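You operate a simulated robot arm through the tools that you are given. There is no shell and no other tool.

Carry out the task below with a simulated robot arm. There is one attempt and no reset: what you move stays moved.

Task
Put things in order on the top of the steel bench. At the end: the clear jar with the orange foot stands where the brown block stood; the brown block from the top of the steel bench stands where the teal pad stood; the teal pad stands on top of the blue cover; the gold fitting with a red band stands on top of the brown carton; whatever was shut is shut again. Leave all else as you found it, and nothing knocked over.

It is judged by the outcome, as a careful person would: the job done as asked, and still so three seconds after it is handed in. It fails if anything else is knocked over, pushed out of place, dropped, spilled or broken. Lids that push on must go on centred and level and be pressed home; caps that screw on are set level and turned clockwise until they are tight.

Robot
A 7-joint arm with a two-finger parallel gripper, fixed in place. Base frame: the origin is at the foot of the arm, x ahead of it, y to its left, z up; the work surface is at about z = 0.8. Units: m, degrees, N and s.
With the tool pointing down near the work surface it reaches from about 0.1 to 0.66 m from the base axis. Its first joint turns from -66.0 to 66.0 degrees. Payload 1.57 kg.
The TCP is the grasp point between the finger pads, 0.03 m short of the fingertips. In the tool frame z runs along the fingers and y along their closing line. Largest opening 0.08 m; finger width 0.017, thickness 0.012; the body of the gripper, 0.04 by 0.082 m, starts 0.08 m behind the TCP.
Orientation is told as [roll, pitch, yaw] about the base's x, y, z axes, in that order, counted from this pose: with the fingers straight down and closing along the base's y, the tool's x points along the base's -x, its y along +y and its z along -z.

Tools
- The arm moves only by the tool nudge_tool. Its argument "targets" is a list of rows, each a list of 3 entries, a list of its own where there are three numbers: the turn, a rotation vector about the tool's x, y, z in degrees, then the shift along the tool's x, y, z in m, then the gripper command, from -1 (fully open) to 1 (shut), values between in proportion. In form: [[[wx, wy, wz], [tx, ty, tz], gripper], ...]. A call has 1 to 20 rows; each row is the pose to reach, as a shift and turn from the pose commanded when the call began, along the tool's axes at that moment. Each row takes 0.2 s and may step no farther than 0.05 m and 8.6 degrees from the row before; otherwise, or with a gripper value out of range, the whole call is refused. Where a pose cannot be reached the arm comes as near as it can. A force on the tool above 40 N (or 10 N above the force at the start of the call, whichever is more), or a blocked arm, ends the call early, and 0.2 s more pass. Each finger travels about 0.072 m/s and halts on what it meets, pressing with about 25 N; the grip force reading is that of the motor and also rises with nothing between the fingers. The clock runs only during rows and for 0.2 s after the last one: add rows that repeat a pose to give the fingers time. The reply holds the time, the measured pose of the TCP, the force on the tool along the base axes, the opening and the grip force, in the units named above and with some noise, with the torque about the TCP (base axes, N m) and any sound that the robot's microphone picked up, and new pictures: "show" is both (left out), scene, wrist or none.
- Cameras (640 x 400 px; columns grow to the right, rows downward): "scene" is fixed at [0.0643, 0.4448, 1.4251]; the picture's right is [-0.69, -0.72, 0.00], its down [-0.46, 0.44, -0.77] and it looks along [0.56, -0.53, -0.64] (base axes); focal length 370 px, centre (320, 200). "wrist" rides on the gripper at [0.072, -0.007, -0.122] in the tool frame; the picture's right is [0.09, 1.00, 0.00], its down [-0.84, 0.08, -0.54] and it looks along [-0.54, 0.05, 0.84] (tool axes); focal length 238 px, centre (320, 200).
- pixel_to_xyz(camera, pixels): for up to 12 pixels [column, row] of the newest picture of that camera ("zoom" is the newest enlarged one), the place [x, y, z] in the base frame of the surface seen there, good to about 0.003 m, but the place of the scene camera against the robot may be out by one fixed shift of up to 0.012 m in any direction. No time passes.
- enlarge(camera, box): a new picture of the part [left, top, right, bottom] of that camera's present view, enlarged. No time passes.
- hand_in(): hands the job in; it is judged then, once.

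Unless the task says otherwise, let go and move clear before handing in.

The tools are called after "Emit:" as name(argument=value, ...) on one line, values as JSON. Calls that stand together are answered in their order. nudge_tool: Moves the arm, as the interface text tells. Its arguments: {"type":"object","properties":{"targets":{"type":"array"},"show":{"type":"string","enum":["both","scene","wrist","none"]}},"required":["targets"]} The other tools are called the same way: pixel_to_xyz (camera, pixels) gives the place of the surface under pixels of a picture; enlarge (camera, box) takes an enlarged picture of a part of a camera's view; hand_in () hands the job in.

At the start:

```text
t: 0.0
ee_pos: [0.4083, -0.0625, 1.1102]
tool_rot: [-0.1, -0.1, -0.1]
contact_force: [-0.5, 1.1, -0.3]
torque: [0.01, 0.02, 0.01]
width: 0.0799
gripper_force: 0.0
```

scene: 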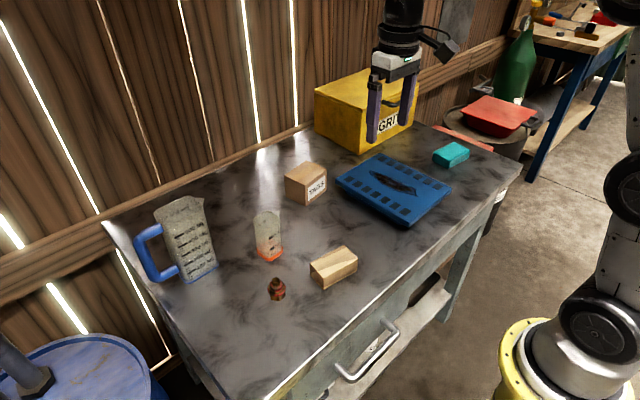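
wrist: 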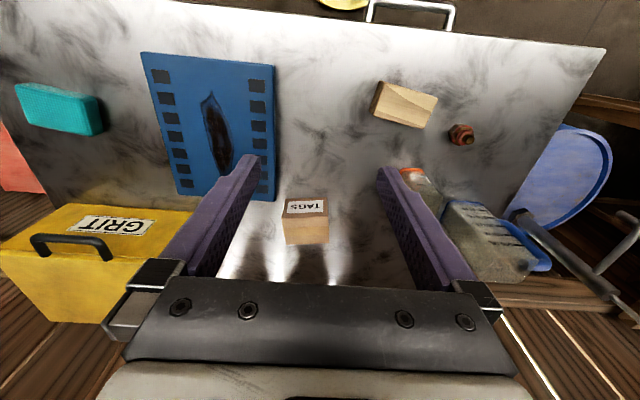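

The scene picture shows the teal pad near (451,154), the blue cover near (394,190), the brown carton "TAGS" near (306,182), the brown block near (334,267), the clear jar with the orange foot near (268,237) and the gold/red fitting near (277,288). I'll enlarge to look closer before moving.

Emit:
enlarge(camera="scene", box=[220, 140, 380, 310])

Emit:
enlarge(camera="scene", box=[320, 120, 500, 240])

Emit:
enlarge(camera="wrist", box=[360, 60, 560, 290])

Emit:
pixel_to_xyz(camera="scene", pixels=[[451, 148], [451, 163], [394, 190], [300, 170], [316, 190], [334, 258], [340, 275], [268, 257], [266, 215], [277, 288], [277, 297], [320, 290]])

Emit:
pixel_to_xyz(camera="wrist", pixels=[[55, 105], [215, 120], [305, 208], [405, 100], [460, 130], [415, 172], [300, 120], [440, 190], [320, 60], [20, 90], [100, 100], [95, 130]])

```text
2.35 times, centred on (300, 225) of scene
```

zoom: 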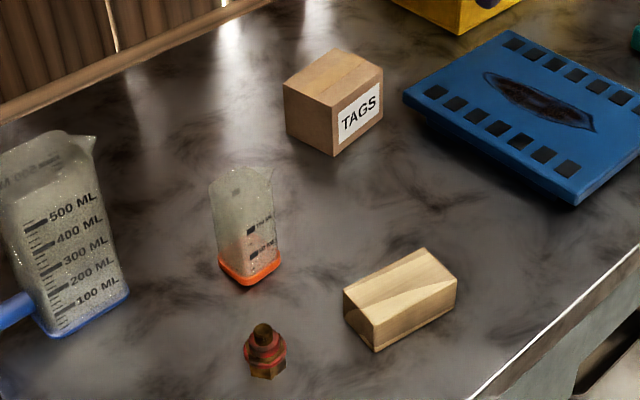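

```text
3.33 times, centred on (410, 180) of scene
```

zoom: 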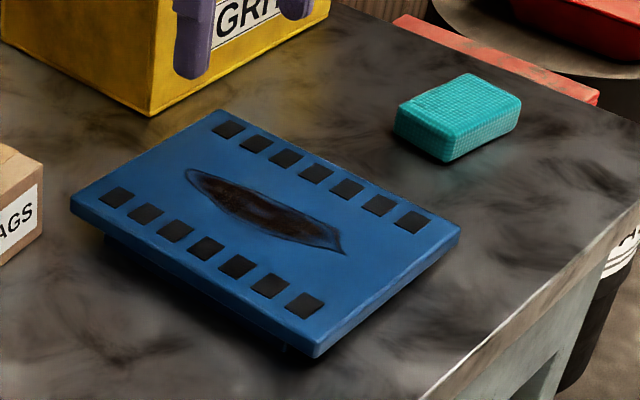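

```text
1.74 times, centred on (460, 175) of wrist
```

zoom: 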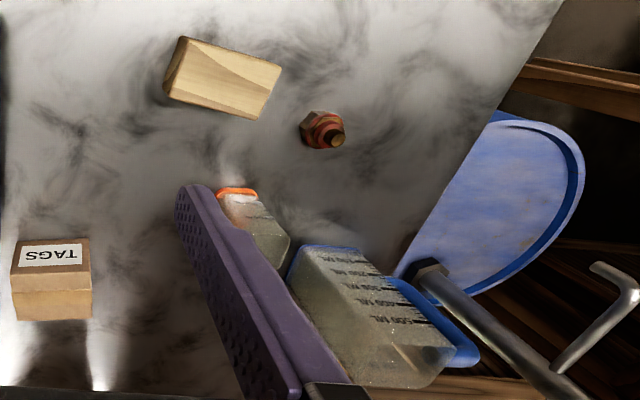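

```text
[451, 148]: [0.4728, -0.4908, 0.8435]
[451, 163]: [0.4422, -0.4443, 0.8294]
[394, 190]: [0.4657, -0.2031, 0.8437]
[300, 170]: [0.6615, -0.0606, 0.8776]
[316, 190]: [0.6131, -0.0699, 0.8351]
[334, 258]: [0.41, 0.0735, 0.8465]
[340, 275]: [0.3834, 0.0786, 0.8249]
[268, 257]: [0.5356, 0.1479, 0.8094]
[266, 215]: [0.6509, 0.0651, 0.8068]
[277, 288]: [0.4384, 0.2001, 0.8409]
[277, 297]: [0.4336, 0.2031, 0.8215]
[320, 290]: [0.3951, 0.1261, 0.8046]
```

```text
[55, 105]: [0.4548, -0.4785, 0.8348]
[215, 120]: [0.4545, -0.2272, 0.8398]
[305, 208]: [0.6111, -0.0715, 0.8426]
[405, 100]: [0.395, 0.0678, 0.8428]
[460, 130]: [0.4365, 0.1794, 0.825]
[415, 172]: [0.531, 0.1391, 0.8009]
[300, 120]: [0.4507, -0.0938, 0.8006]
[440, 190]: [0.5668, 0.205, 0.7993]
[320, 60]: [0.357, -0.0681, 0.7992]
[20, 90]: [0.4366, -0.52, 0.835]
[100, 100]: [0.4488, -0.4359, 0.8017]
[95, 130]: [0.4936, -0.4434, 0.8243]
```

The wrist view puts the teal pad (55,105) at about (0.455,-0.479), the block (405,100) at (0.395,0.068), the fitting (460,130) at (0.437,0.18) and the jar foot near (0.53,0.14). I'll swing over towards the teal pad at height to see it closer.

Emit:
nudge_tool(targets=[[[0, 0, 0], [0, -0.045, 0], -1], [[0, 0, 0], [0, -0.09, 0], -1], [[0, 0, 0], [0, -0.135, 0], -1], [[0, 0, 0], [0, -0.18, 0.0], -1], [[0, 0, 0], [0, -0.225, 0.02], -1], [[0, 0, 0], [0, -0.27, 0.04], -1], [[0, 0, 0], [0, -0.315, 0.06], -1], [[0, 0, 0], [0, -0.36, 0.08], -1], [[0, 0, 0], [0, -0.38, 0.09], -1], [[0, 0, 0], [0, -0.38, 0.09], -1]])

```text
t: 2.2
ee_pos: [0.4062, -0.4447, 1.0229]
tool_rot: [-0.1, -0.2, -0.1]
contact_force: [-0.5, 0.8, -0.1]
torque: [-0.02, -0.01, -0.01]
width: 0.0801
gripper_force: 0.1
```

scene: 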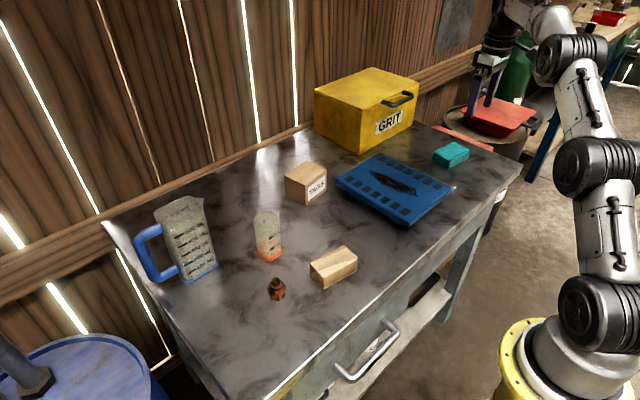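
wrist: 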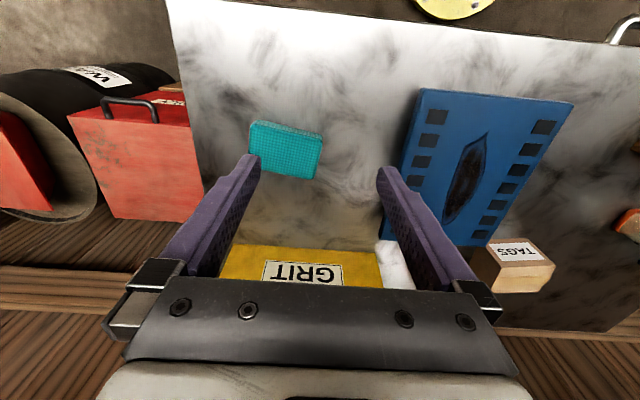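

The pad is now at about (286,150) in the wrist view, with the GRIT box behind it. I'll enlarge and measure its corners.

Emit:
enlarge(camera="wrist", box=[220, 80, 420, 290])

Emit:
pixel_to_xyz(camera="wrist", pixels=[[253, 124], [320, 139], [312, 177], [250, 157], [286, 152], [270, 143], [305, 165], [422, 92], [570, 103], [393, 268], [470, 180], [300, 250]])

Emit:
enlarge(camera="wrist", box=[370, 70, 600, 290])

```text
1.90 times, centred on (320, 185) of wrist
```

zoom: 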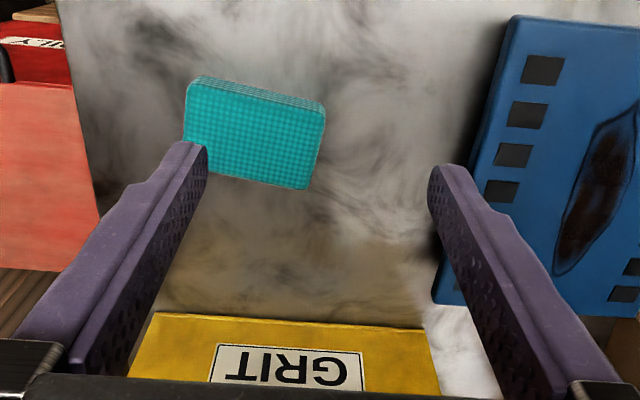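

```text
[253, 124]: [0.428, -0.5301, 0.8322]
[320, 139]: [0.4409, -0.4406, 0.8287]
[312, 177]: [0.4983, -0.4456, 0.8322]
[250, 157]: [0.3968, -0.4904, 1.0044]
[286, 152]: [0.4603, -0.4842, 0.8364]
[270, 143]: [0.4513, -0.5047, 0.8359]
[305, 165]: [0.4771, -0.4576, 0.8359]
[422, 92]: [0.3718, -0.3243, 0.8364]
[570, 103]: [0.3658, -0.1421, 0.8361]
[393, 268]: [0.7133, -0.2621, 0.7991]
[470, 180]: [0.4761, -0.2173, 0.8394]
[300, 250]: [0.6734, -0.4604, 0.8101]
```

```text
1.82 times, centred on (485, 180) of wrist
```

zoom: 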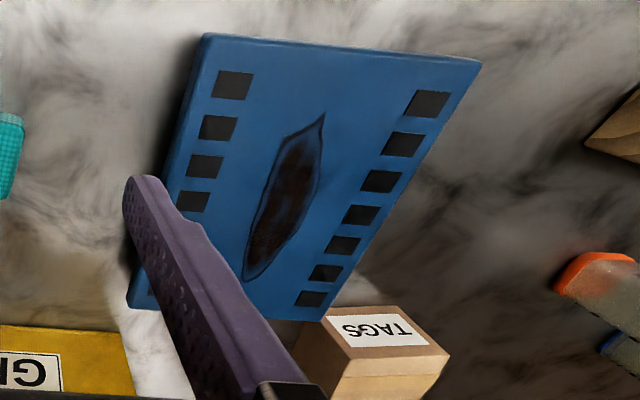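

The pad's top is at z≈0.836, centred near (0.463,-0.488), about 0.09 × 0.058 m, with its long side turned about 6.5° off the y axis. I'll turn the gripper by 96.5° so the fingers close across the short side, and come over it at height.

Emit:
nudge_tool(targets=[[[0, 0, 8], [-0.005, -0.002, 0.005], -1], [[0, 0, 16], [-0.01, -0.004, 0.01], -1], [[0, 0, 24], [-0.015, -0.006, 0.015], -1], [[0, 0, 32], [-0.02, -0.008, 0.02], -1], [[0, 0, 40], [-0.025, -0.01, 0.025], -1], [[0, 0, 48], [-0.03, -0.012, 0.03], -1], [[0, 0, 56], [-0.035, -0.014, 0.035], -1], [[0, 0, 64], [-0.04, -0.016, 0.04], -1], [[0, 0, 72], [-0.045, -0.018, 0.045], -1], [[0, 0, 80], [-0.05, -0.02, 0.05], -1], [[0, 0, 88], [-0.055, -0.02, 0.055], -1], [[0, 0, 96.5], [-0.055, -0.02, 0.06], -1], [[0, 0, 96.5], [-0.055, -0.02, 0.06], -1], [[0, 0, 96.5], [-0.055, -0.02, 0.06], -1]])

```text
t: 5.2
ee_pos: [0.4552, -0.4549, 0.9564]
tool_rot: [0.1, -0.1, -96.7]
contact_force: [-0.7, 1.1, 0.1]
torque: [-0.01, -0.02, -0.02]
width: 0.08
gripper_force: 0.1
out of reach, approached as far as the arm can: row 9, 10, 11, 12, 13, 14
```

scene: 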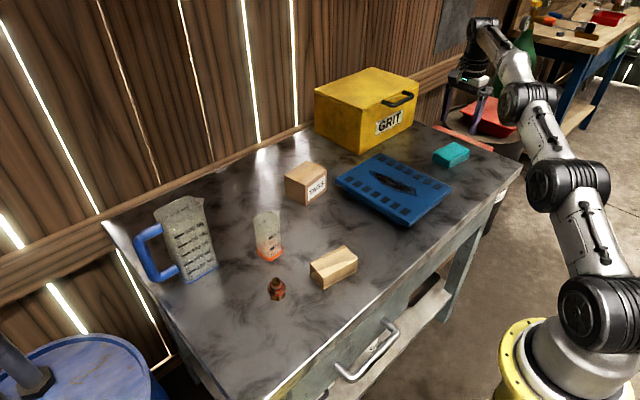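
wrist: 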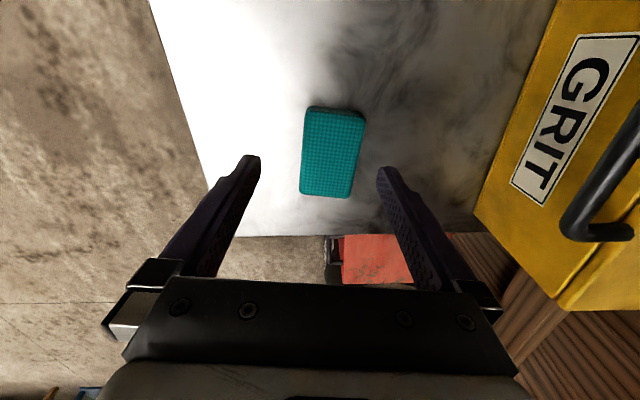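

The gripper is now turned and at 0.644 m radius, the limit at this height; the pad is centred at (332,150). I'll measure its top edges from this view.

Emit:
pixel_to_xyz(camera="wrist", pixels=[[312, 114], [362, 121], [352, 193], [303, 187], [332, 150], [308, 150], [358, 152], [337, 118], [327, 190], [420, 150], [250, 120], [500, 190]])

Emit:
enlarge(camera="wrist", box=[260, 80, 410, 230])

```text
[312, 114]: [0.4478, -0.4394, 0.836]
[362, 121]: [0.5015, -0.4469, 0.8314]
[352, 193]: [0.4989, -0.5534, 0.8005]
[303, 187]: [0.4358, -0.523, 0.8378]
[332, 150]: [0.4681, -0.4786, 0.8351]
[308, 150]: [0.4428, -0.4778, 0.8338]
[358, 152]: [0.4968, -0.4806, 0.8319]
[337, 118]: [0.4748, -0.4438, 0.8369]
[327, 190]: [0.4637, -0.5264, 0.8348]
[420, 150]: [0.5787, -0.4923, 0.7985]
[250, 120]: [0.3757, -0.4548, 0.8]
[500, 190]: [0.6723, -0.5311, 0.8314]
```

```text
2.67 times, centred on (335, 155) of wrist
```

zoom: 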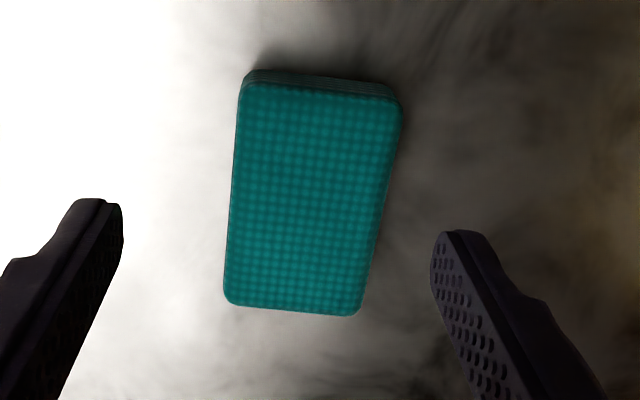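

The pad's top centre is about (0.469,-0.484), and its long axis is ~7.5° off y. Straight down would be beyond reach, so I'll tilt the tool about its closing line (pads stay flush with the pad's sides) and check the pose.

Emit:
nudge_tool(targets=[[[0, -5, 0], [0, 0, 0], -1], [[0, -10, 0], [0, 0, 0], -1], [[0, -15, 0], [0, 0, 0], -1], [[0, -15, 0], [0, 0, 0], -1], [[0, -15, 0], [0, 0, 0], -1]])

```text
t: 6.4
ee_pos: [0.4541, -0.4551, 0.9575]
tool_rot: [0.1, -15.1, -96.6]
contact_force: [-0.1, -0.3, 0.1]
torque: [0.03, 0.01, 0.0]
width: 0.0798
gripper_force: 0.0
```

scene: 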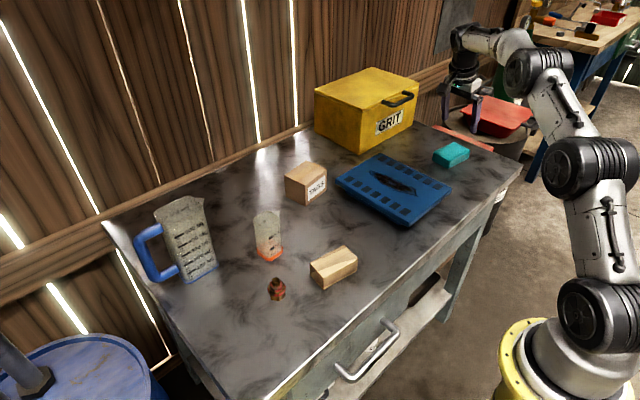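
wrist: 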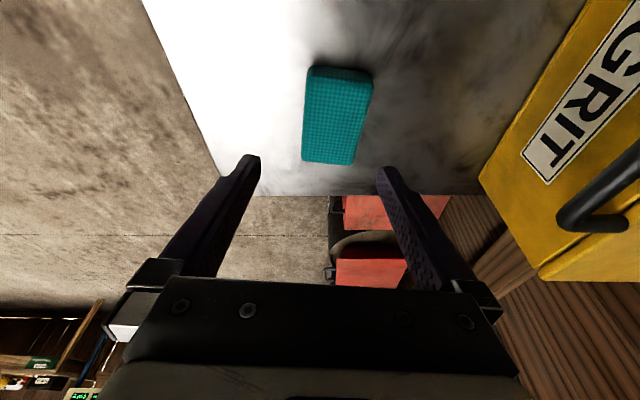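

The tilt worked and the commanded pose is now within reach at (0.454,-0.455,0.957). I'll move to a pre-grasp about 6 cm above the grasp height, lined up on the pad's long axis, then check.

Emit:
nudge_tool(targets=[[[0, -15, 0], [0, 0, 0], -1]], show="none")

```text
refused: row 1 steps farther than a row can; nothing moved
```

That row asked for a fresh 15° turn and was refused, so nothing moved. Turns count from the present pose, so I'll keep the turn at zero and make the pre-grasp move.

Emit:
nudge_tool(targets=[[[0, 0, 0], [-0.002, 0.009, 0.03], -1], [[0, 0, 0], [-0.0046, 0.0184, 0.06], -1], [[0, 0, 0], [-0.0046, 0.0184, 0.06], -1], [[0, 0, 0], [-0.0046, 0.0184, 0.06], -1]])

```text
t: 7.4
ee_pos: [0.4709, -0.478, 0.9026]
tool_rot: [0.2, -15.1, -96.5]
contact_force: [0.0, -0.1, 0.2]
torque: [0.0, -0.02, 0.0]
width: 0.0802
gripper_force: 0.0
```

scene: 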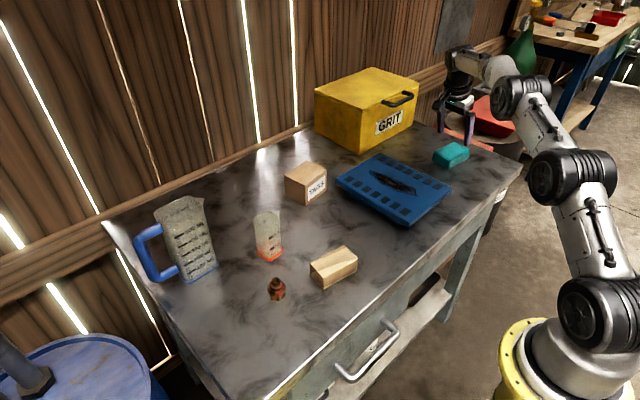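
wrist: 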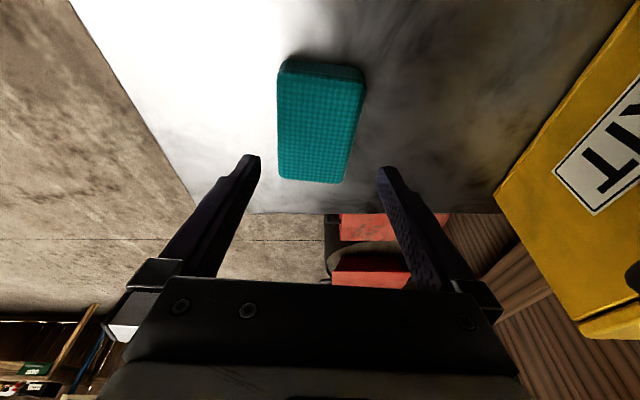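

The pose matches the plan at (0.471,-0.478,0.903) with the pad at (320,120) between the finger lines. I'll check its edges once more before descending.

Emit:
pixel_to_xyz(camera="wrist", pixels=[[280, 110], [360, 120], [320, 120], [322, 72], [312, 178], [283, 75], [362, 82], [278, 172], [343, 180], [320, 63]])

Emit:
enlarge(camera="wrist", box=[240, 40, 400, 200])

```text
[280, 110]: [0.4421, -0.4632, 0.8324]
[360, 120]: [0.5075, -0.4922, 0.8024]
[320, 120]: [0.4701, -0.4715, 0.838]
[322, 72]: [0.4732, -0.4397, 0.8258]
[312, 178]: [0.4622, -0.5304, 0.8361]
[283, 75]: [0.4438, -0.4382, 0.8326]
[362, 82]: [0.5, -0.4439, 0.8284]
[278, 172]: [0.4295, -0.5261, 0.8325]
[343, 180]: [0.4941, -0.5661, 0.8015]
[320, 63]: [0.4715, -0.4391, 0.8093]
```

```text
2.50 times, centred on (320, 120) of wrist
```

zoom: 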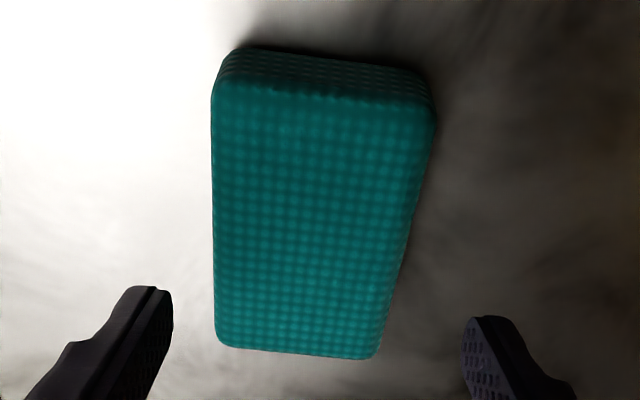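

The edges confirm the pad's centre at about (0.468,-0.485) with a ~7.5° turn; the fingers straddle it. I'll descend straight down about 6.4 cm with the gripper open.

Emit:
nudge_tool(targets=[[[0, 0, 0.5], [0.0052, -0.001, 0.0193], -1], [[0, 0, 1], [0.0104, -0.002, 0.0386], -1], [[0, 0, 1], [0.0142, -0.002, 0.0531], -1], [[0, 0, 1], [0.0167, -0.002, 0.0623], -1], [[0, 0, 1], [0.0167, -0.002, 0.0623], -1]])

```text
t: 8.6
ee_pos: [0.4696, -0.4765, 0.8359]
tool_rot: [0.3, -15.1, -97.6]
contact_force: [0.3, 0.5, -0.3]
torque: [0.01, -0.02, -0.04]
width: 0.0801
gripper_force: 0.0
```

scene: 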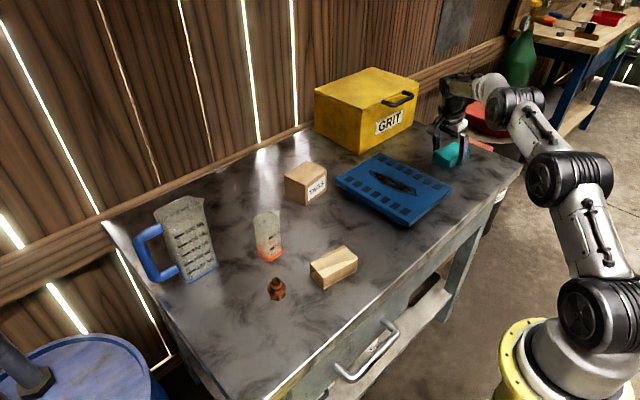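
wrist: 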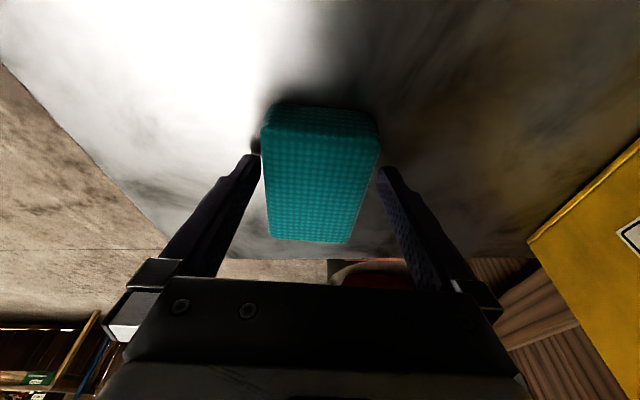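

The fingers straddle the pad at z=0.836 with no contact force. I'll close on it.

Emit:
nudge_tool(targets=[[[0, 0, 0], [0, 0, 0], -0.4], [[0, 0, 0], [0, 0, 0], 0.2], [[0, 0, 0], [0, 0, 0], 1], [[0, 0, 0], [0, 0, 0], 1], [[0, 0, 0], [0, 0, 0], 1]], show="wrist")

```text
t: 9.8
ee_pos: [0.4686, -0.477, 0.8368]
tool_rot: [0.4, -15.0, -97.6]
contact_force: [-0.2, -0.8, -0.7]
torque: [-0.04, 0.02, -0.02]
width: 0.0635
gripper_force: 25.1
```

wrist: 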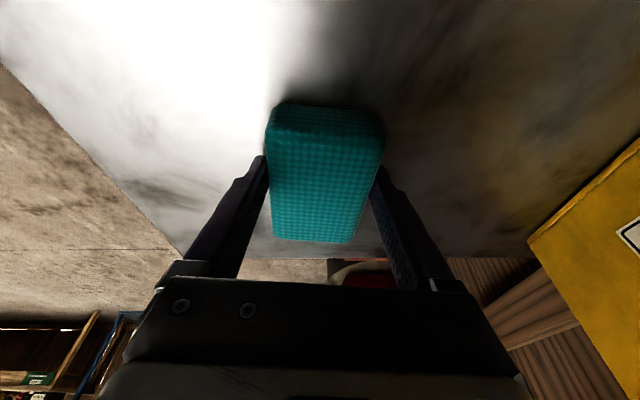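

The grip closed at 0.0635 m with 25 N. I'll lift straight up slowly, to about z=0.95, and look.

Emit:
nudge_tool(targets=[[[0, 0, 0], [-0.0013, 0, -0.0048], 1], [[0, 0, 0], [-0.0039, 0, -0.0145], 1], [[0, 0, 0], [-0.0104, 0, -0.0386], 1], [[0, 0, 0], [-0.0181, 0, -0.0676], 1], [[0, 0, 0], [-0.0259, 0, -0.0966], 1], [[0, 0, 0], [-0.0298, 0, -0.111], 1], [[0, 0, 0], [-0.0298, 0, -0.111], 1]])

```text
t: 11.4
ee_pos: [0.4678, -0.4773, 0.9517]
tool_rot: [0.4, -15.1, -97.8]
contact_force: [-0.5, 0.9, -0.9]
torque: [0.04, 0.0, 0.01]
width: 0.0638
gripper_force: 24.7
```

scene: 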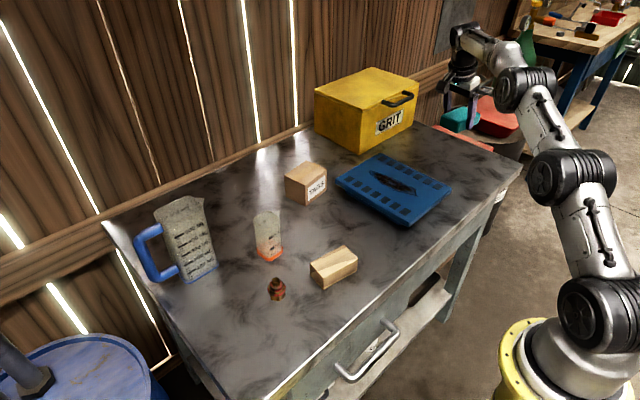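
wrist: 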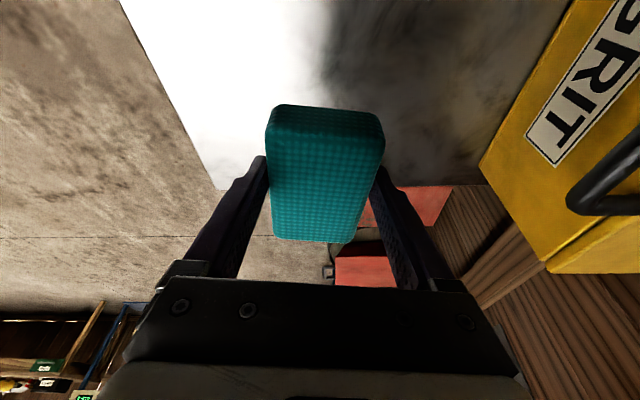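

The pad is held securely. Now I'll measure the blue cover's corners in the scene view to find its centre and the camera's offset.

Emit:
enlarge(camera="scene", box=[320, 140, 470, 235])

Emit:
pixel_to_xyz(camera="scene", pixels=[[449, 184], [404, 218], [339, 183], [383, 156], [394, 187], [370, 170], [425, 200], [372, 199], [418, 170], [321, 176], [300, 168], [316, 190]])

```text
4.21 times, centred on (395, 188) of scene
```

zoom: 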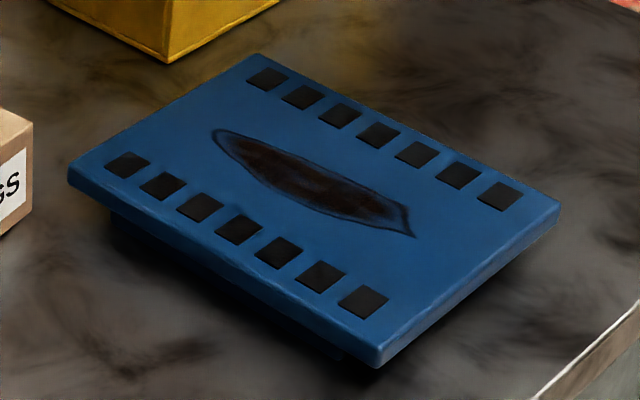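

```text
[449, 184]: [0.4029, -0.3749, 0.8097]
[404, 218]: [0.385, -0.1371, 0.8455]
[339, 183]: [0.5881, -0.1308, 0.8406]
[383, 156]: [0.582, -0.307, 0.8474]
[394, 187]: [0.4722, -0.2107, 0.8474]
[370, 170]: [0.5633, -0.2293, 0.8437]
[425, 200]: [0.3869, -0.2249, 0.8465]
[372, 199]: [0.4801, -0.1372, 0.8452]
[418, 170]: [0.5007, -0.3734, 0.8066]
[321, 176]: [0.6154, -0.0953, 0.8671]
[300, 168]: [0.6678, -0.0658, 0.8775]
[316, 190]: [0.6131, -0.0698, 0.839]
```

The scene camera reads about 7–9 mm high and ~14 mm forward of the wrist readings, so I'll use the wrist ones: cover centre ≈ (0.470,-0.229), top z≈0.838. I'll carry the pad across at height with the same tilt.

Emit:
nudge_tool(targets=[[[0, 0, 0], [0.0411, -0.0053, -0.011], 1], [[0, 0, 0], [0.0821, -0.0105, -0.022], 1], [[0, 0, 0], [0.1232, -0.0158, -0.033], 1], [[0, 0, 0], [0.1642, -0.021, -0.044], 1], [[0, 0, 0], [0.2053, -0.0263, -0.055], 1], [[0, 0, 0], [0.2463, -0.0315, -0.066], 1], [[0, 0, 0], [0.2463, -0.0315, -0.066], 1], [[0, 0, 0], [0.2463, -0.0315, -0.066], 1]])

```text
t: 13.2
ee_pos: [0.4718, -0.2202, 0.9515]
tool_rot: [0.4, -15.1, -97.6]
contact_force: [0.3, -0.5, -0.4]
torque: [-0.01, 0.01, -0.01]
width: 0.0637
gripper_force: 24.9
```

scene: 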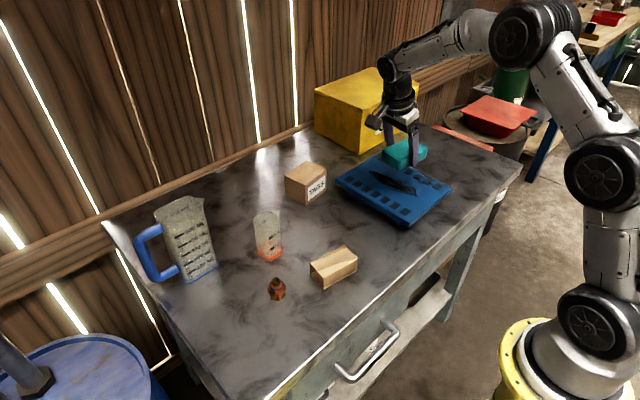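
wrist: 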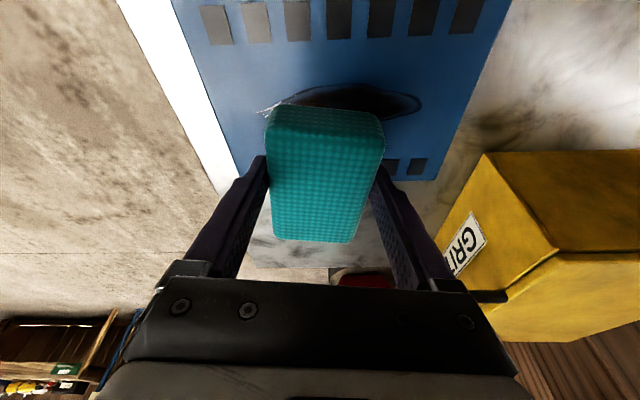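

The pad hangs over the cover; its far edge shows at about row 180. I'll measure the cover's edges and top from this view.

Emit:
pixel_to_xyz(camera="wrist", pixels=[[200, 70], [240, 174], [430, 176], [490, 40], [230, 100], [400, 150], [250, 130], [460, 80], [420, 178], [405, 176]])

Emit:
enlarge(camera="wrist", box=[170, 0, 520, 200])

```text
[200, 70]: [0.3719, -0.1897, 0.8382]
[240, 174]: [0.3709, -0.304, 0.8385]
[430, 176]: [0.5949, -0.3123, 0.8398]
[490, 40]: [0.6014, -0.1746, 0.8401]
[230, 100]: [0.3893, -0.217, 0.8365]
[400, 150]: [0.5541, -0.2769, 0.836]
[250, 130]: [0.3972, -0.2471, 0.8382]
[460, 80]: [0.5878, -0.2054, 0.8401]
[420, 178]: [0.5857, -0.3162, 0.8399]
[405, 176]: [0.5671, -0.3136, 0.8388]
```

```text
1.83 times, centred on (345, 100) of wrist
```

zoom: 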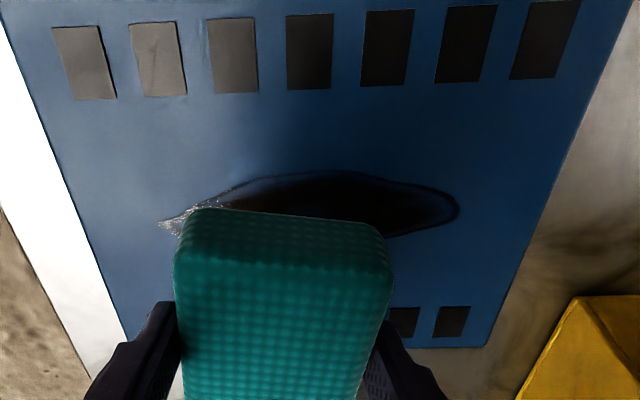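

The cover spans x 0.368–0.598, y -0.318 to -0.14, so its centre is (0.483,-0.229) with top z≈0.839. I'll shift 12 mm forward and descend to just above the cover.

Emit:
nudge_tool(targets=[[[0, 0, 0], [0.0015, 0.0119, -0.0004], 1], [[0, 0, 0], [0.0093, 0.0119, 0.0286], 1], [[0, 0, 0], [0.0157, 0.0119, 0.0527], 1], [[0, 0, 0], [0.0189, 0.0119, 0.0643], 1], [[0, 0, 0], [0.0199, 0.0119, 0.0682], 1], [[0, 0, 0], [0.0199, 0.0119, 0.0682], 1]])

```text
t: 14.6
ee_pos: [0.4826, -0.2217, 0.8794]
tool_rot: [0.5, -15.0, -97.8]
contact_force: [-0.4, -0.2, -0.3]
torque: [0.02, -0.01, -0.03]
width: 0.0636
gripper_force: 24.9
```

scene: 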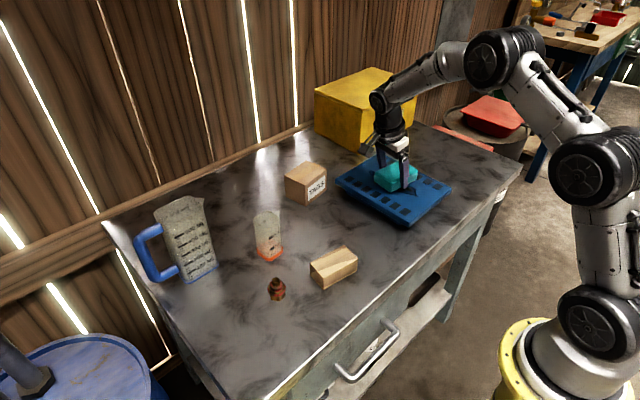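
wrist: 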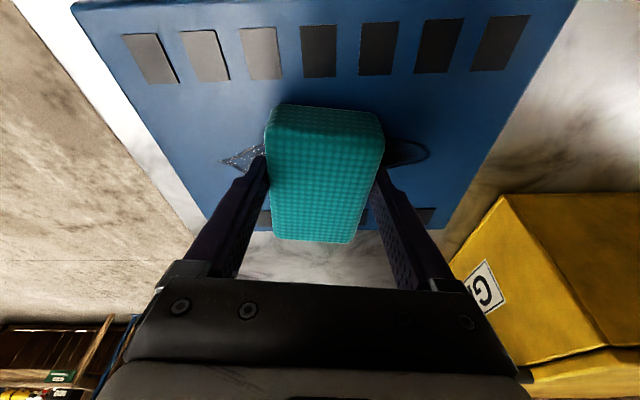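

The pad is centred over the cover at z=0.879 with no contact yet. I'll step down in 1 mm rows until a contact force appears.

Emit:
nudge_tool(targets=[[[0, 0, 0], [0.0003, 0, 0.001], 1], [[0, 0, 0], [0.0005, 0, 0.0019], 1], [[0, 0, 0], [0.0007, 0, 0.0027], 1], [[0, 0, 0], [0.0007, 0, 0.0027], 1]], show="none")

```text
t: 15.6
ee_pos: [0.4835, -0.2199, 0.8754]
tool_rot: [0.4, -15.1, -97.7]
contact_force: [-0.2, -0.2, -0.8]
torque: [0.01, 0.04, 0.01]
width: 0.0637
gripper_force: 25.3
```

Emit:
nudge_tool(targets=[[[0, 0, 0], [0.0002, 0, 0.0007], 1], [[0, 0, 0], [0.0003, 0, 0.0012], 1], [[0, 0, 0], [0.0003, 0, 0.0012], 1]], show="both")

```text
t: 16.4
ee_pos: [0.4847, -0.2215, 0.875]
tool_rot: [0.3, -15.0, -97.7]
contact_force: [-1.0, 0.6, 0.3]
torque: [0.03, -0.01, -0.01]
width: 0.0637
gripper_force: 25.2
```

scene: 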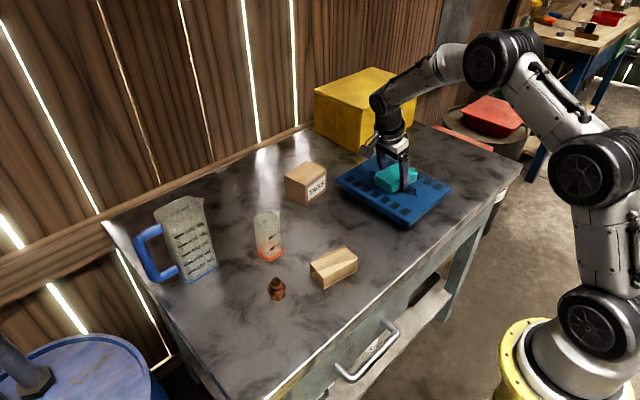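
wrist: 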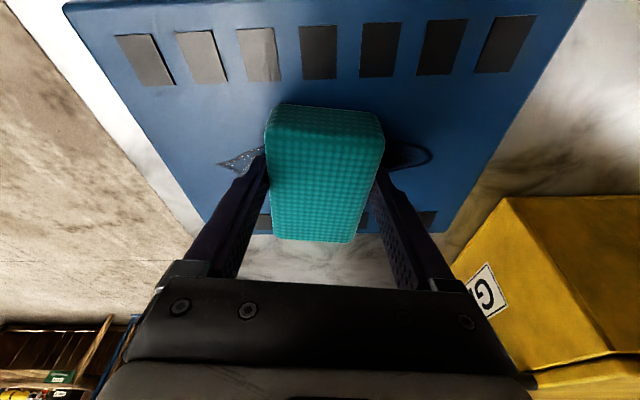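

No contact force yet at z≈0.875. I'll continue down in sub-millimetre steps.

Emit:
nudge_tool(targets=[[[0, 0, 0], [0.0002, 0, 0.0007], 1], [[0, 0, 0], [0.0004, 0, 0.0014], 1], [[0, 0, 0], [0.0004, 0, 0.0014], 1]], show="none")

```text
t: 17.2
ee_pos: [0.4842, -0.2209, 0.8736]
tool_rot: [0.5, -15.1, -97.8]
contact_force: [-0.3, 1.2, 2.8]
torque: [0.0, 0.13, -0.02]
width: 0.0637
gripper_force: 25.1
```

A contact force of 2.8 N up shows the pad is on the cover. I'll open the fingers slowly and then back straight up.

Emit:
nudge_tool(targets=[[[0, 0, 0], [0.0001, 0, 0.0004], 1], [[0, 0, 0], [0.0001, 0, 0.0004], 0.5], [[0, 0, 0], [0.0001, 0, 0.0004], -0.2], [[0, 0, 0], [0.0001, 0, 0.0004], -0.7], [[0, 0, 0], [0.0001, 0, 0.0004], -1], [[0, 0, 0], [0.0001, 0, 0.0004], -1]])

```text
t: 18.6
ee_pos: [0.4842, -0.222, 0.8731]
tool_rot: [0.4, -15.0, -97.7]
contact_force: [0.7, 0.9, 0.1]
torque: [0.0, 0.01, 0.01]
width: 0.0799
gripper_force: 0.0
```

scene: 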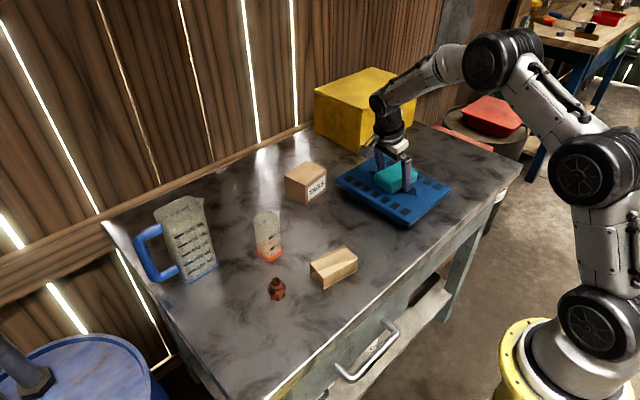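
wrist: 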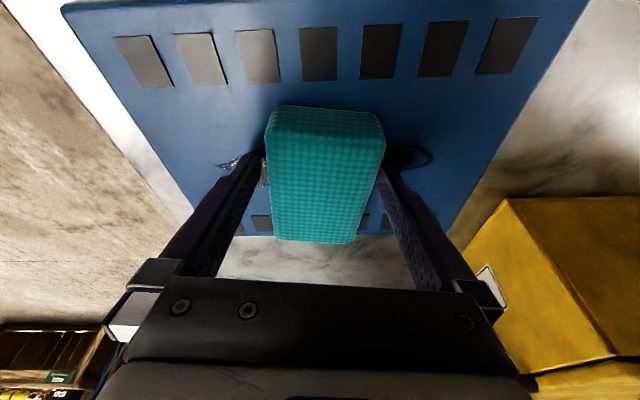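

The pad rests on the cover and the fingers are open. I'll lift straight up about 12 cm.

Emit:
nudge_tool(targets=[[[0, 0, 0], [-0.0026, 0, -0.0097], -1], [[0, 0, 0], [-0.0078, 0, -0.029], -1], [[0, 0, 0], [-0.0155, 0, -0.058], -1], [[0, 0, 0], [-0.0233, 0, -0.0869], -1], [[0, 0, 0], [-0.0337, 0, -0.1256], -1], [[0, 0, 0], [-0.0337, 0, -0.1256], -1]])

```text
t: 20.0
ee_pos: [0.4804, -0.2205, 1.0039]
tool_rot: [0.3, -15.1, -97.7]
contact_force: [-0.9, -1.1, 0.3]
torque: [0.0, 0.01, 0.02]
width: 0.0798
gripper_force: 0.0
```

scene: 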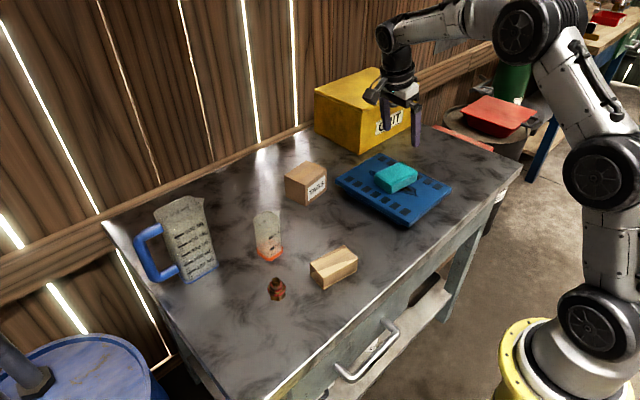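
wrist: 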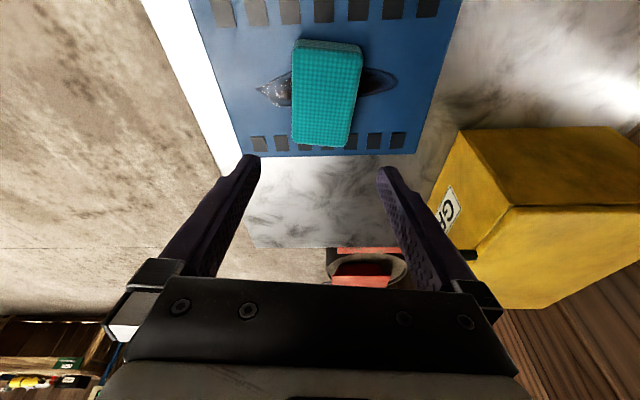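

The pad stands at the middle of the blue cover at (325,95). Next is the brown block: I'll carry the open gripper over it, keeping the tilt and turning to about -107° yaw to match its long side.

Emit:
nudge_tool(targets=[[[0.34, 0, 1.28], [0.0361, -0.0166, -0.0097], -1], [[0.68, 0, 2.56], [0.0723, -0.0332, -0.0194], -1], [[1.02, 0, 3.84], [0.11, -0.0497, -0.026], -1], [[1.36, 0, 5.13], [0.15, -0.0663, -0.03], -1], [[1.7, 0, 6.4], [0.19, -0.083, -0.033], -1], [[2.05, 0, 7.7], [0.237, -0.101, -0.032], -1], [[2.41, 0, 8.98], [0.2834, -0.1188, -0.0304], -1], [[2.41, 0, 8.98], [0.2834, -0.1188, -0.0304], -1], [[2.41, 0, 8.98], [0.2834, -0.1188, -0.0304], -1]])

```text
refused: row 6 steps farther than a row can; nothing moved
```

A row slightly exceeded 5 cm, so nothing moved. I'll resend with evenly spaced rows.

Emit:
nudge_tool(targets=[[[0.3, 0, 1.12], [0.0354, -0.0149, -0.0038], -1], [[0.6, 0, 2.24], [0.0709, -0.0297, -0.0076], -1], [[0.9, 0, 3.37], [0.1063, -0.0446, -0.0114], -1], [[1.2, 0, 4.49], [0.1417, -0.0594, -0.0152], -1], [[1.5, 0, 5.61], [0.1771, -0.0743, -0.019], -1], [[1.8, 0, 6.73], [0.2126, -0.0891, -0.0228], -1], [[2.1, 0, 7.86], [0.248, -0.104, -0.0266], -1], [[2.41, 0, 8.98], [0.2834, -0.1188, -0.0304], -1], [[2.41, 0, 8.98], [0.2834, -0.1188, -0.0304], -1], [[2.41, 0, 8.98], [0.2834, -0.1188, -0.0304], -1]])

```text
t: 22.2
ee_pos: [0.4016, 0.0753, 0.9576]
tool_rot: [0.4, -15.2, -107.0]
contact_force: [-0.2, -0.1, 0.4]
torque: [-0.01, 0.02, 0.02]
width: 0.0799
gripper_force: 0.1
```

scene: 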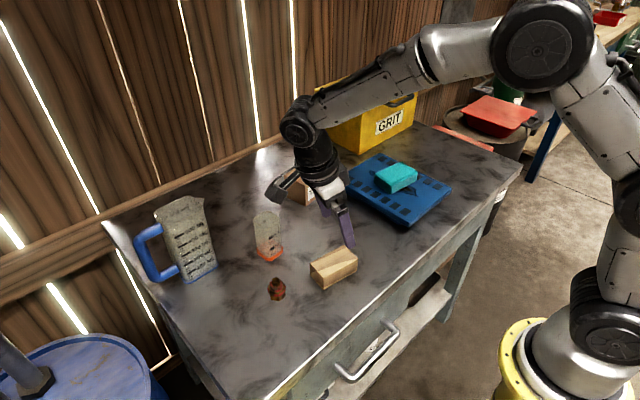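
wrist: 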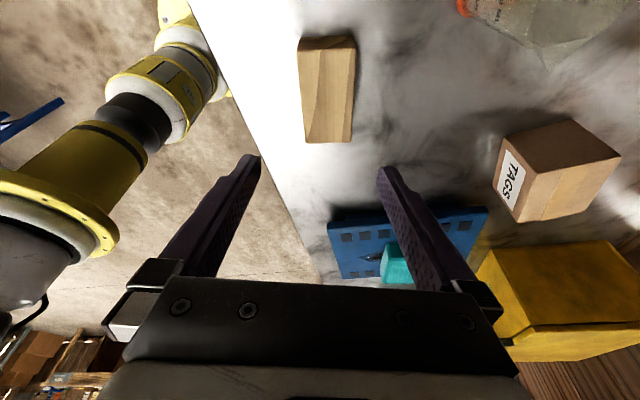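

The block is at (328,95) in the wrist view, nearly in line with the fingers. I'll measure its edges.

Emit:
enlarge(camera="wrist", box=[250, 10, 410, 170])

Emit:
pixel_to_xyz(camera="wrist", pixels=[[302, 55], [350, 50], [308, 135], [345, 137], [328, 95], [306, 95], [345, 95], [326, 54], [327, 134], [326, 42], [301, 42], [353, 40]])

```text
2.50 times, centred on (330, 90) of wrist
```

zoom: 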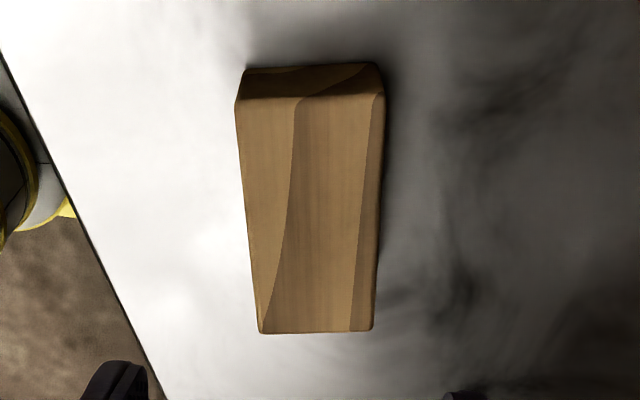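

```text
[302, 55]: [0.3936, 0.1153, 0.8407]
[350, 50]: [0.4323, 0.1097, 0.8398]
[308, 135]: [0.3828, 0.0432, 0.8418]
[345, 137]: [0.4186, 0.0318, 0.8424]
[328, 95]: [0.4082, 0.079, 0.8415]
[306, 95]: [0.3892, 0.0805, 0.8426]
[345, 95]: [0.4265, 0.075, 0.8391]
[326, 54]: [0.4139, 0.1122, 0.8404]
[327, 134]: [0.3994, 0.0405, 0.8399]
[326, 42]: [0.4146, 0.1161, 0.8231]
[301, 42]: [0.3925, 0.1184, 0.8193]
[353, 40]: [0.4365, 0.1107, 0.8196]
```

The block measures about 0.08 × 0.043 × 0.042 m, centred near (0.407,0.072) with its long side ~10° off y. I'll correct the yaw to about -99.5° and lower to just above it.

Emit:
nudge_tool(targets=[[[-0.97, 0, -3.6], [0.008, 0.0027, 0.021], -1], [[-1.94, 0, -7.25], [0.015, 0.0053, 0.043], -1], [[-1.94, 0, -7.25], [0.022, 0.0053, 0.064], -1], [[-1.94, 0, -7.25], [0.022, 0.0053, 0.064], -1]])

```text
t: 23.2
ee_pos: [0.4103, 0.0757, 0.8889]
tool_rot: [0.4, -15.1, -99.5]
contact_force: [-0.6, 0.2, -0.9]
torque: [0.0, 0.02, 0.01]
width: 0.0797
gripper_force: 0.0
```

scene: 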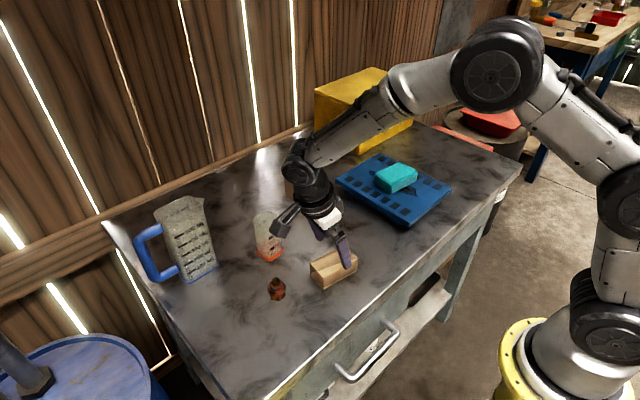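
wrist: 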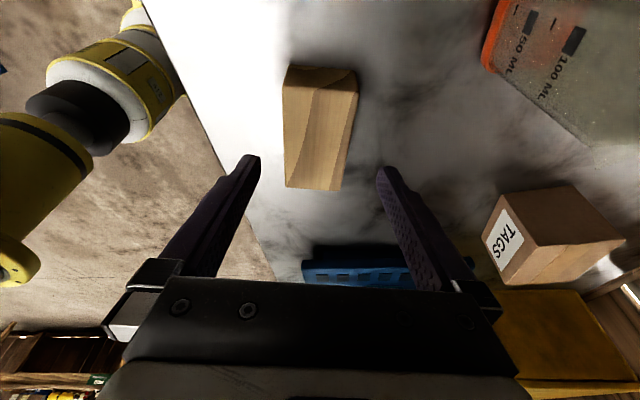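

The block is at (320,130) between the fingers' lines. I'll check its edges from this nearer view before descending.

Emit:
pixel_to_xyz(camera="wrist", pixels=[[287, 95], [352, 100], [288, 180], [335, 185], [290, 135], [345, 135], [320, 90], [312, 185], [320, 130], [322, 72]])

Emit:
enlarge(camera="wrist", box=[250, 50, 400, 200])

```text
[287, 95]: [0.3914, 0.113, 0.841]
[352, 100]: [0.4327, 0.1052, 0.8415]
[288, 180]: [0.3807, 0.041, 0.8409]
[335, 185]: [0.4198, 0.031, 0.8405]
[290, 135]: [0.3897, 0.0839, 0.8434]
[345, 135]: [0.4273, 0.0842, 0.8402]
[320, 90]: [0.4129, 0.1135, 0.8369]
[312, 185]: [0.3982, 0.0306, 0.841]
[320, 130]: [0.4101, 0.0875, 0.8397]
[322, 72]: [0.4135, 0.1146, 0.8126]
```

```text
2.67 times, centred on (325, 125) of wrist
```

zoom: 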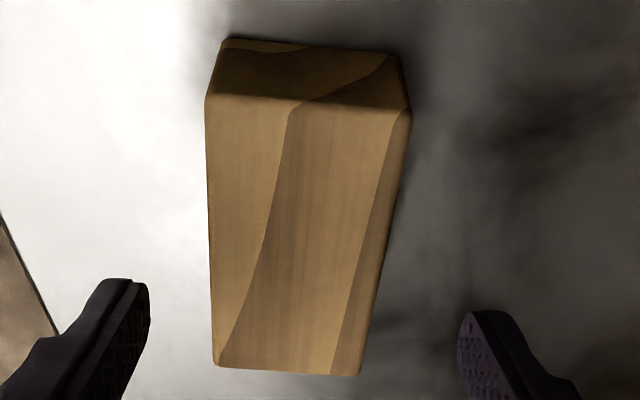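

Centre confirmed at (0.4065,0.0715), turn ~9.4°. I'll descend straight with the fingers open to z≈0.837.

Emit:
nudge_tool(targets=[[[0, 0, 0], [0.0047, -0.001, 0.0174], -1], [[0, 0, 0], [0.0093, -0.002, 0.0348], -1], [[0, 0, 0], [0.0135, -0.002, 0.0502], -1], [[0, 0, 0], [0.0135, -0.002, 0.0502], -1]])

```text
t: 24.2
ee_pos: [0.4062, 0.0774, 0.8384]
tool_rot: [0.4, -15.1, -99.5]
contact_force: [-0.6, -0.5, -0.8]
torque: [0.01, 0.01, 0.01]
width: 0.0803
gripper_force: 0.1
```

scene: 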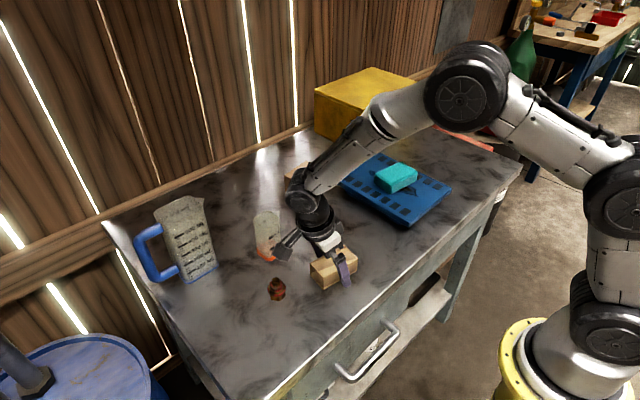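
wrist: 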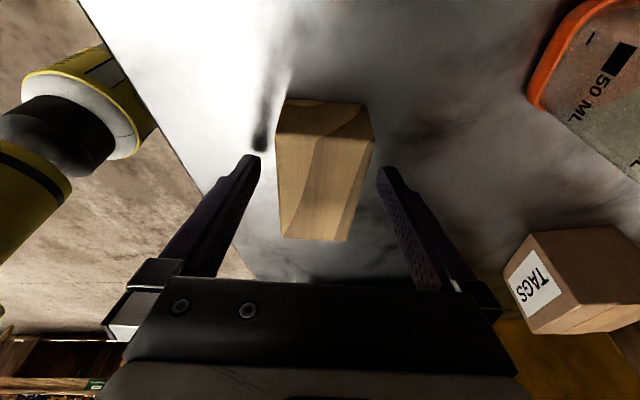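

The fingers straddle the block at z=0.838. I'll close on it.

Emit:
nudge_tool(targets=[[[0, 0, 0], [0, 0, 0], -0.5], [[0, 0, 0], [0, 0, 0], 0], [[0, 0, 0], [0, 0, 0], 0.5], [[0, 0, 0], [0, 0, 0], 1], [[0, 0, 0], [0, 0, 0], 1]], show="wrist")

```text
t: 25.4
ee_pos: [0.4057, 0.0772, 0.8389]
tool_rot: [0.5, -15.2, -99.5]
contact_force: [-0.3, 0.3, 0.4]
torque: [0.03, 0.06, 0.02]
width: 0.0496
gripper_force: 25.0
```

wrist: 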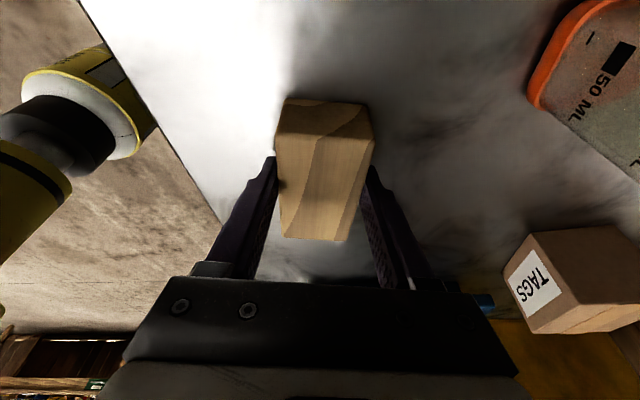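

The block is gripped at 0.0496 m. I'll lift it straight up about 12 cm.

Emit:
nudge_tool(targets=[[[0, 0, 0], [-0.0013, 0, -0.0048], 1], [[0, 0, 0], [-0.0039, 0, -0.0145], 1], [[0, 0, 0], [-0.0104, 0, -0.0386], 1], [[0, 0, 0], [-0.0195, 0, -0.0725], 1], [[0, 0, 0], [-0.0312, 0, -0.1159], 1], [[0, 0, 0], [-0.0312, 0, -0.1159], 1]])

```text
t: 26.8
ee_pos: [0.4048, 0.0779, 0.9586]
tool_rot: [0.3, -15.1, -99.4]
contact_force: [-0.2, 0.0, -0.7]
torque: [-0.03, 0.03, -0.02]
width: 0.0494
gripper_force: 24.7
```

scene: 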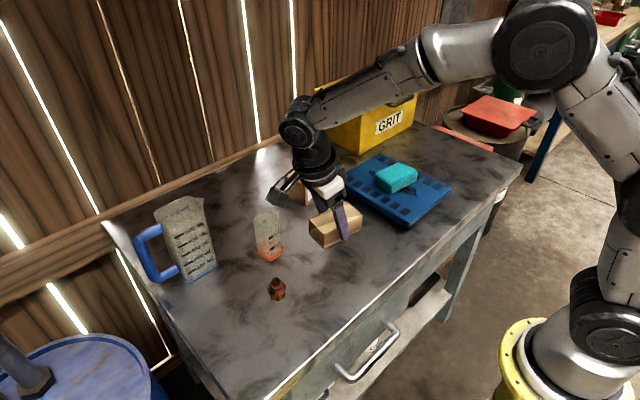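
wrist: 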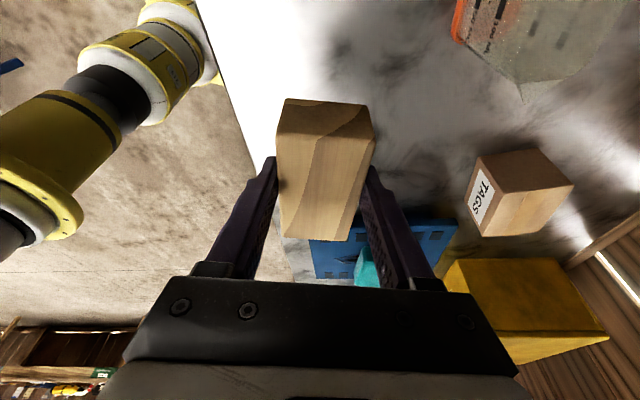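

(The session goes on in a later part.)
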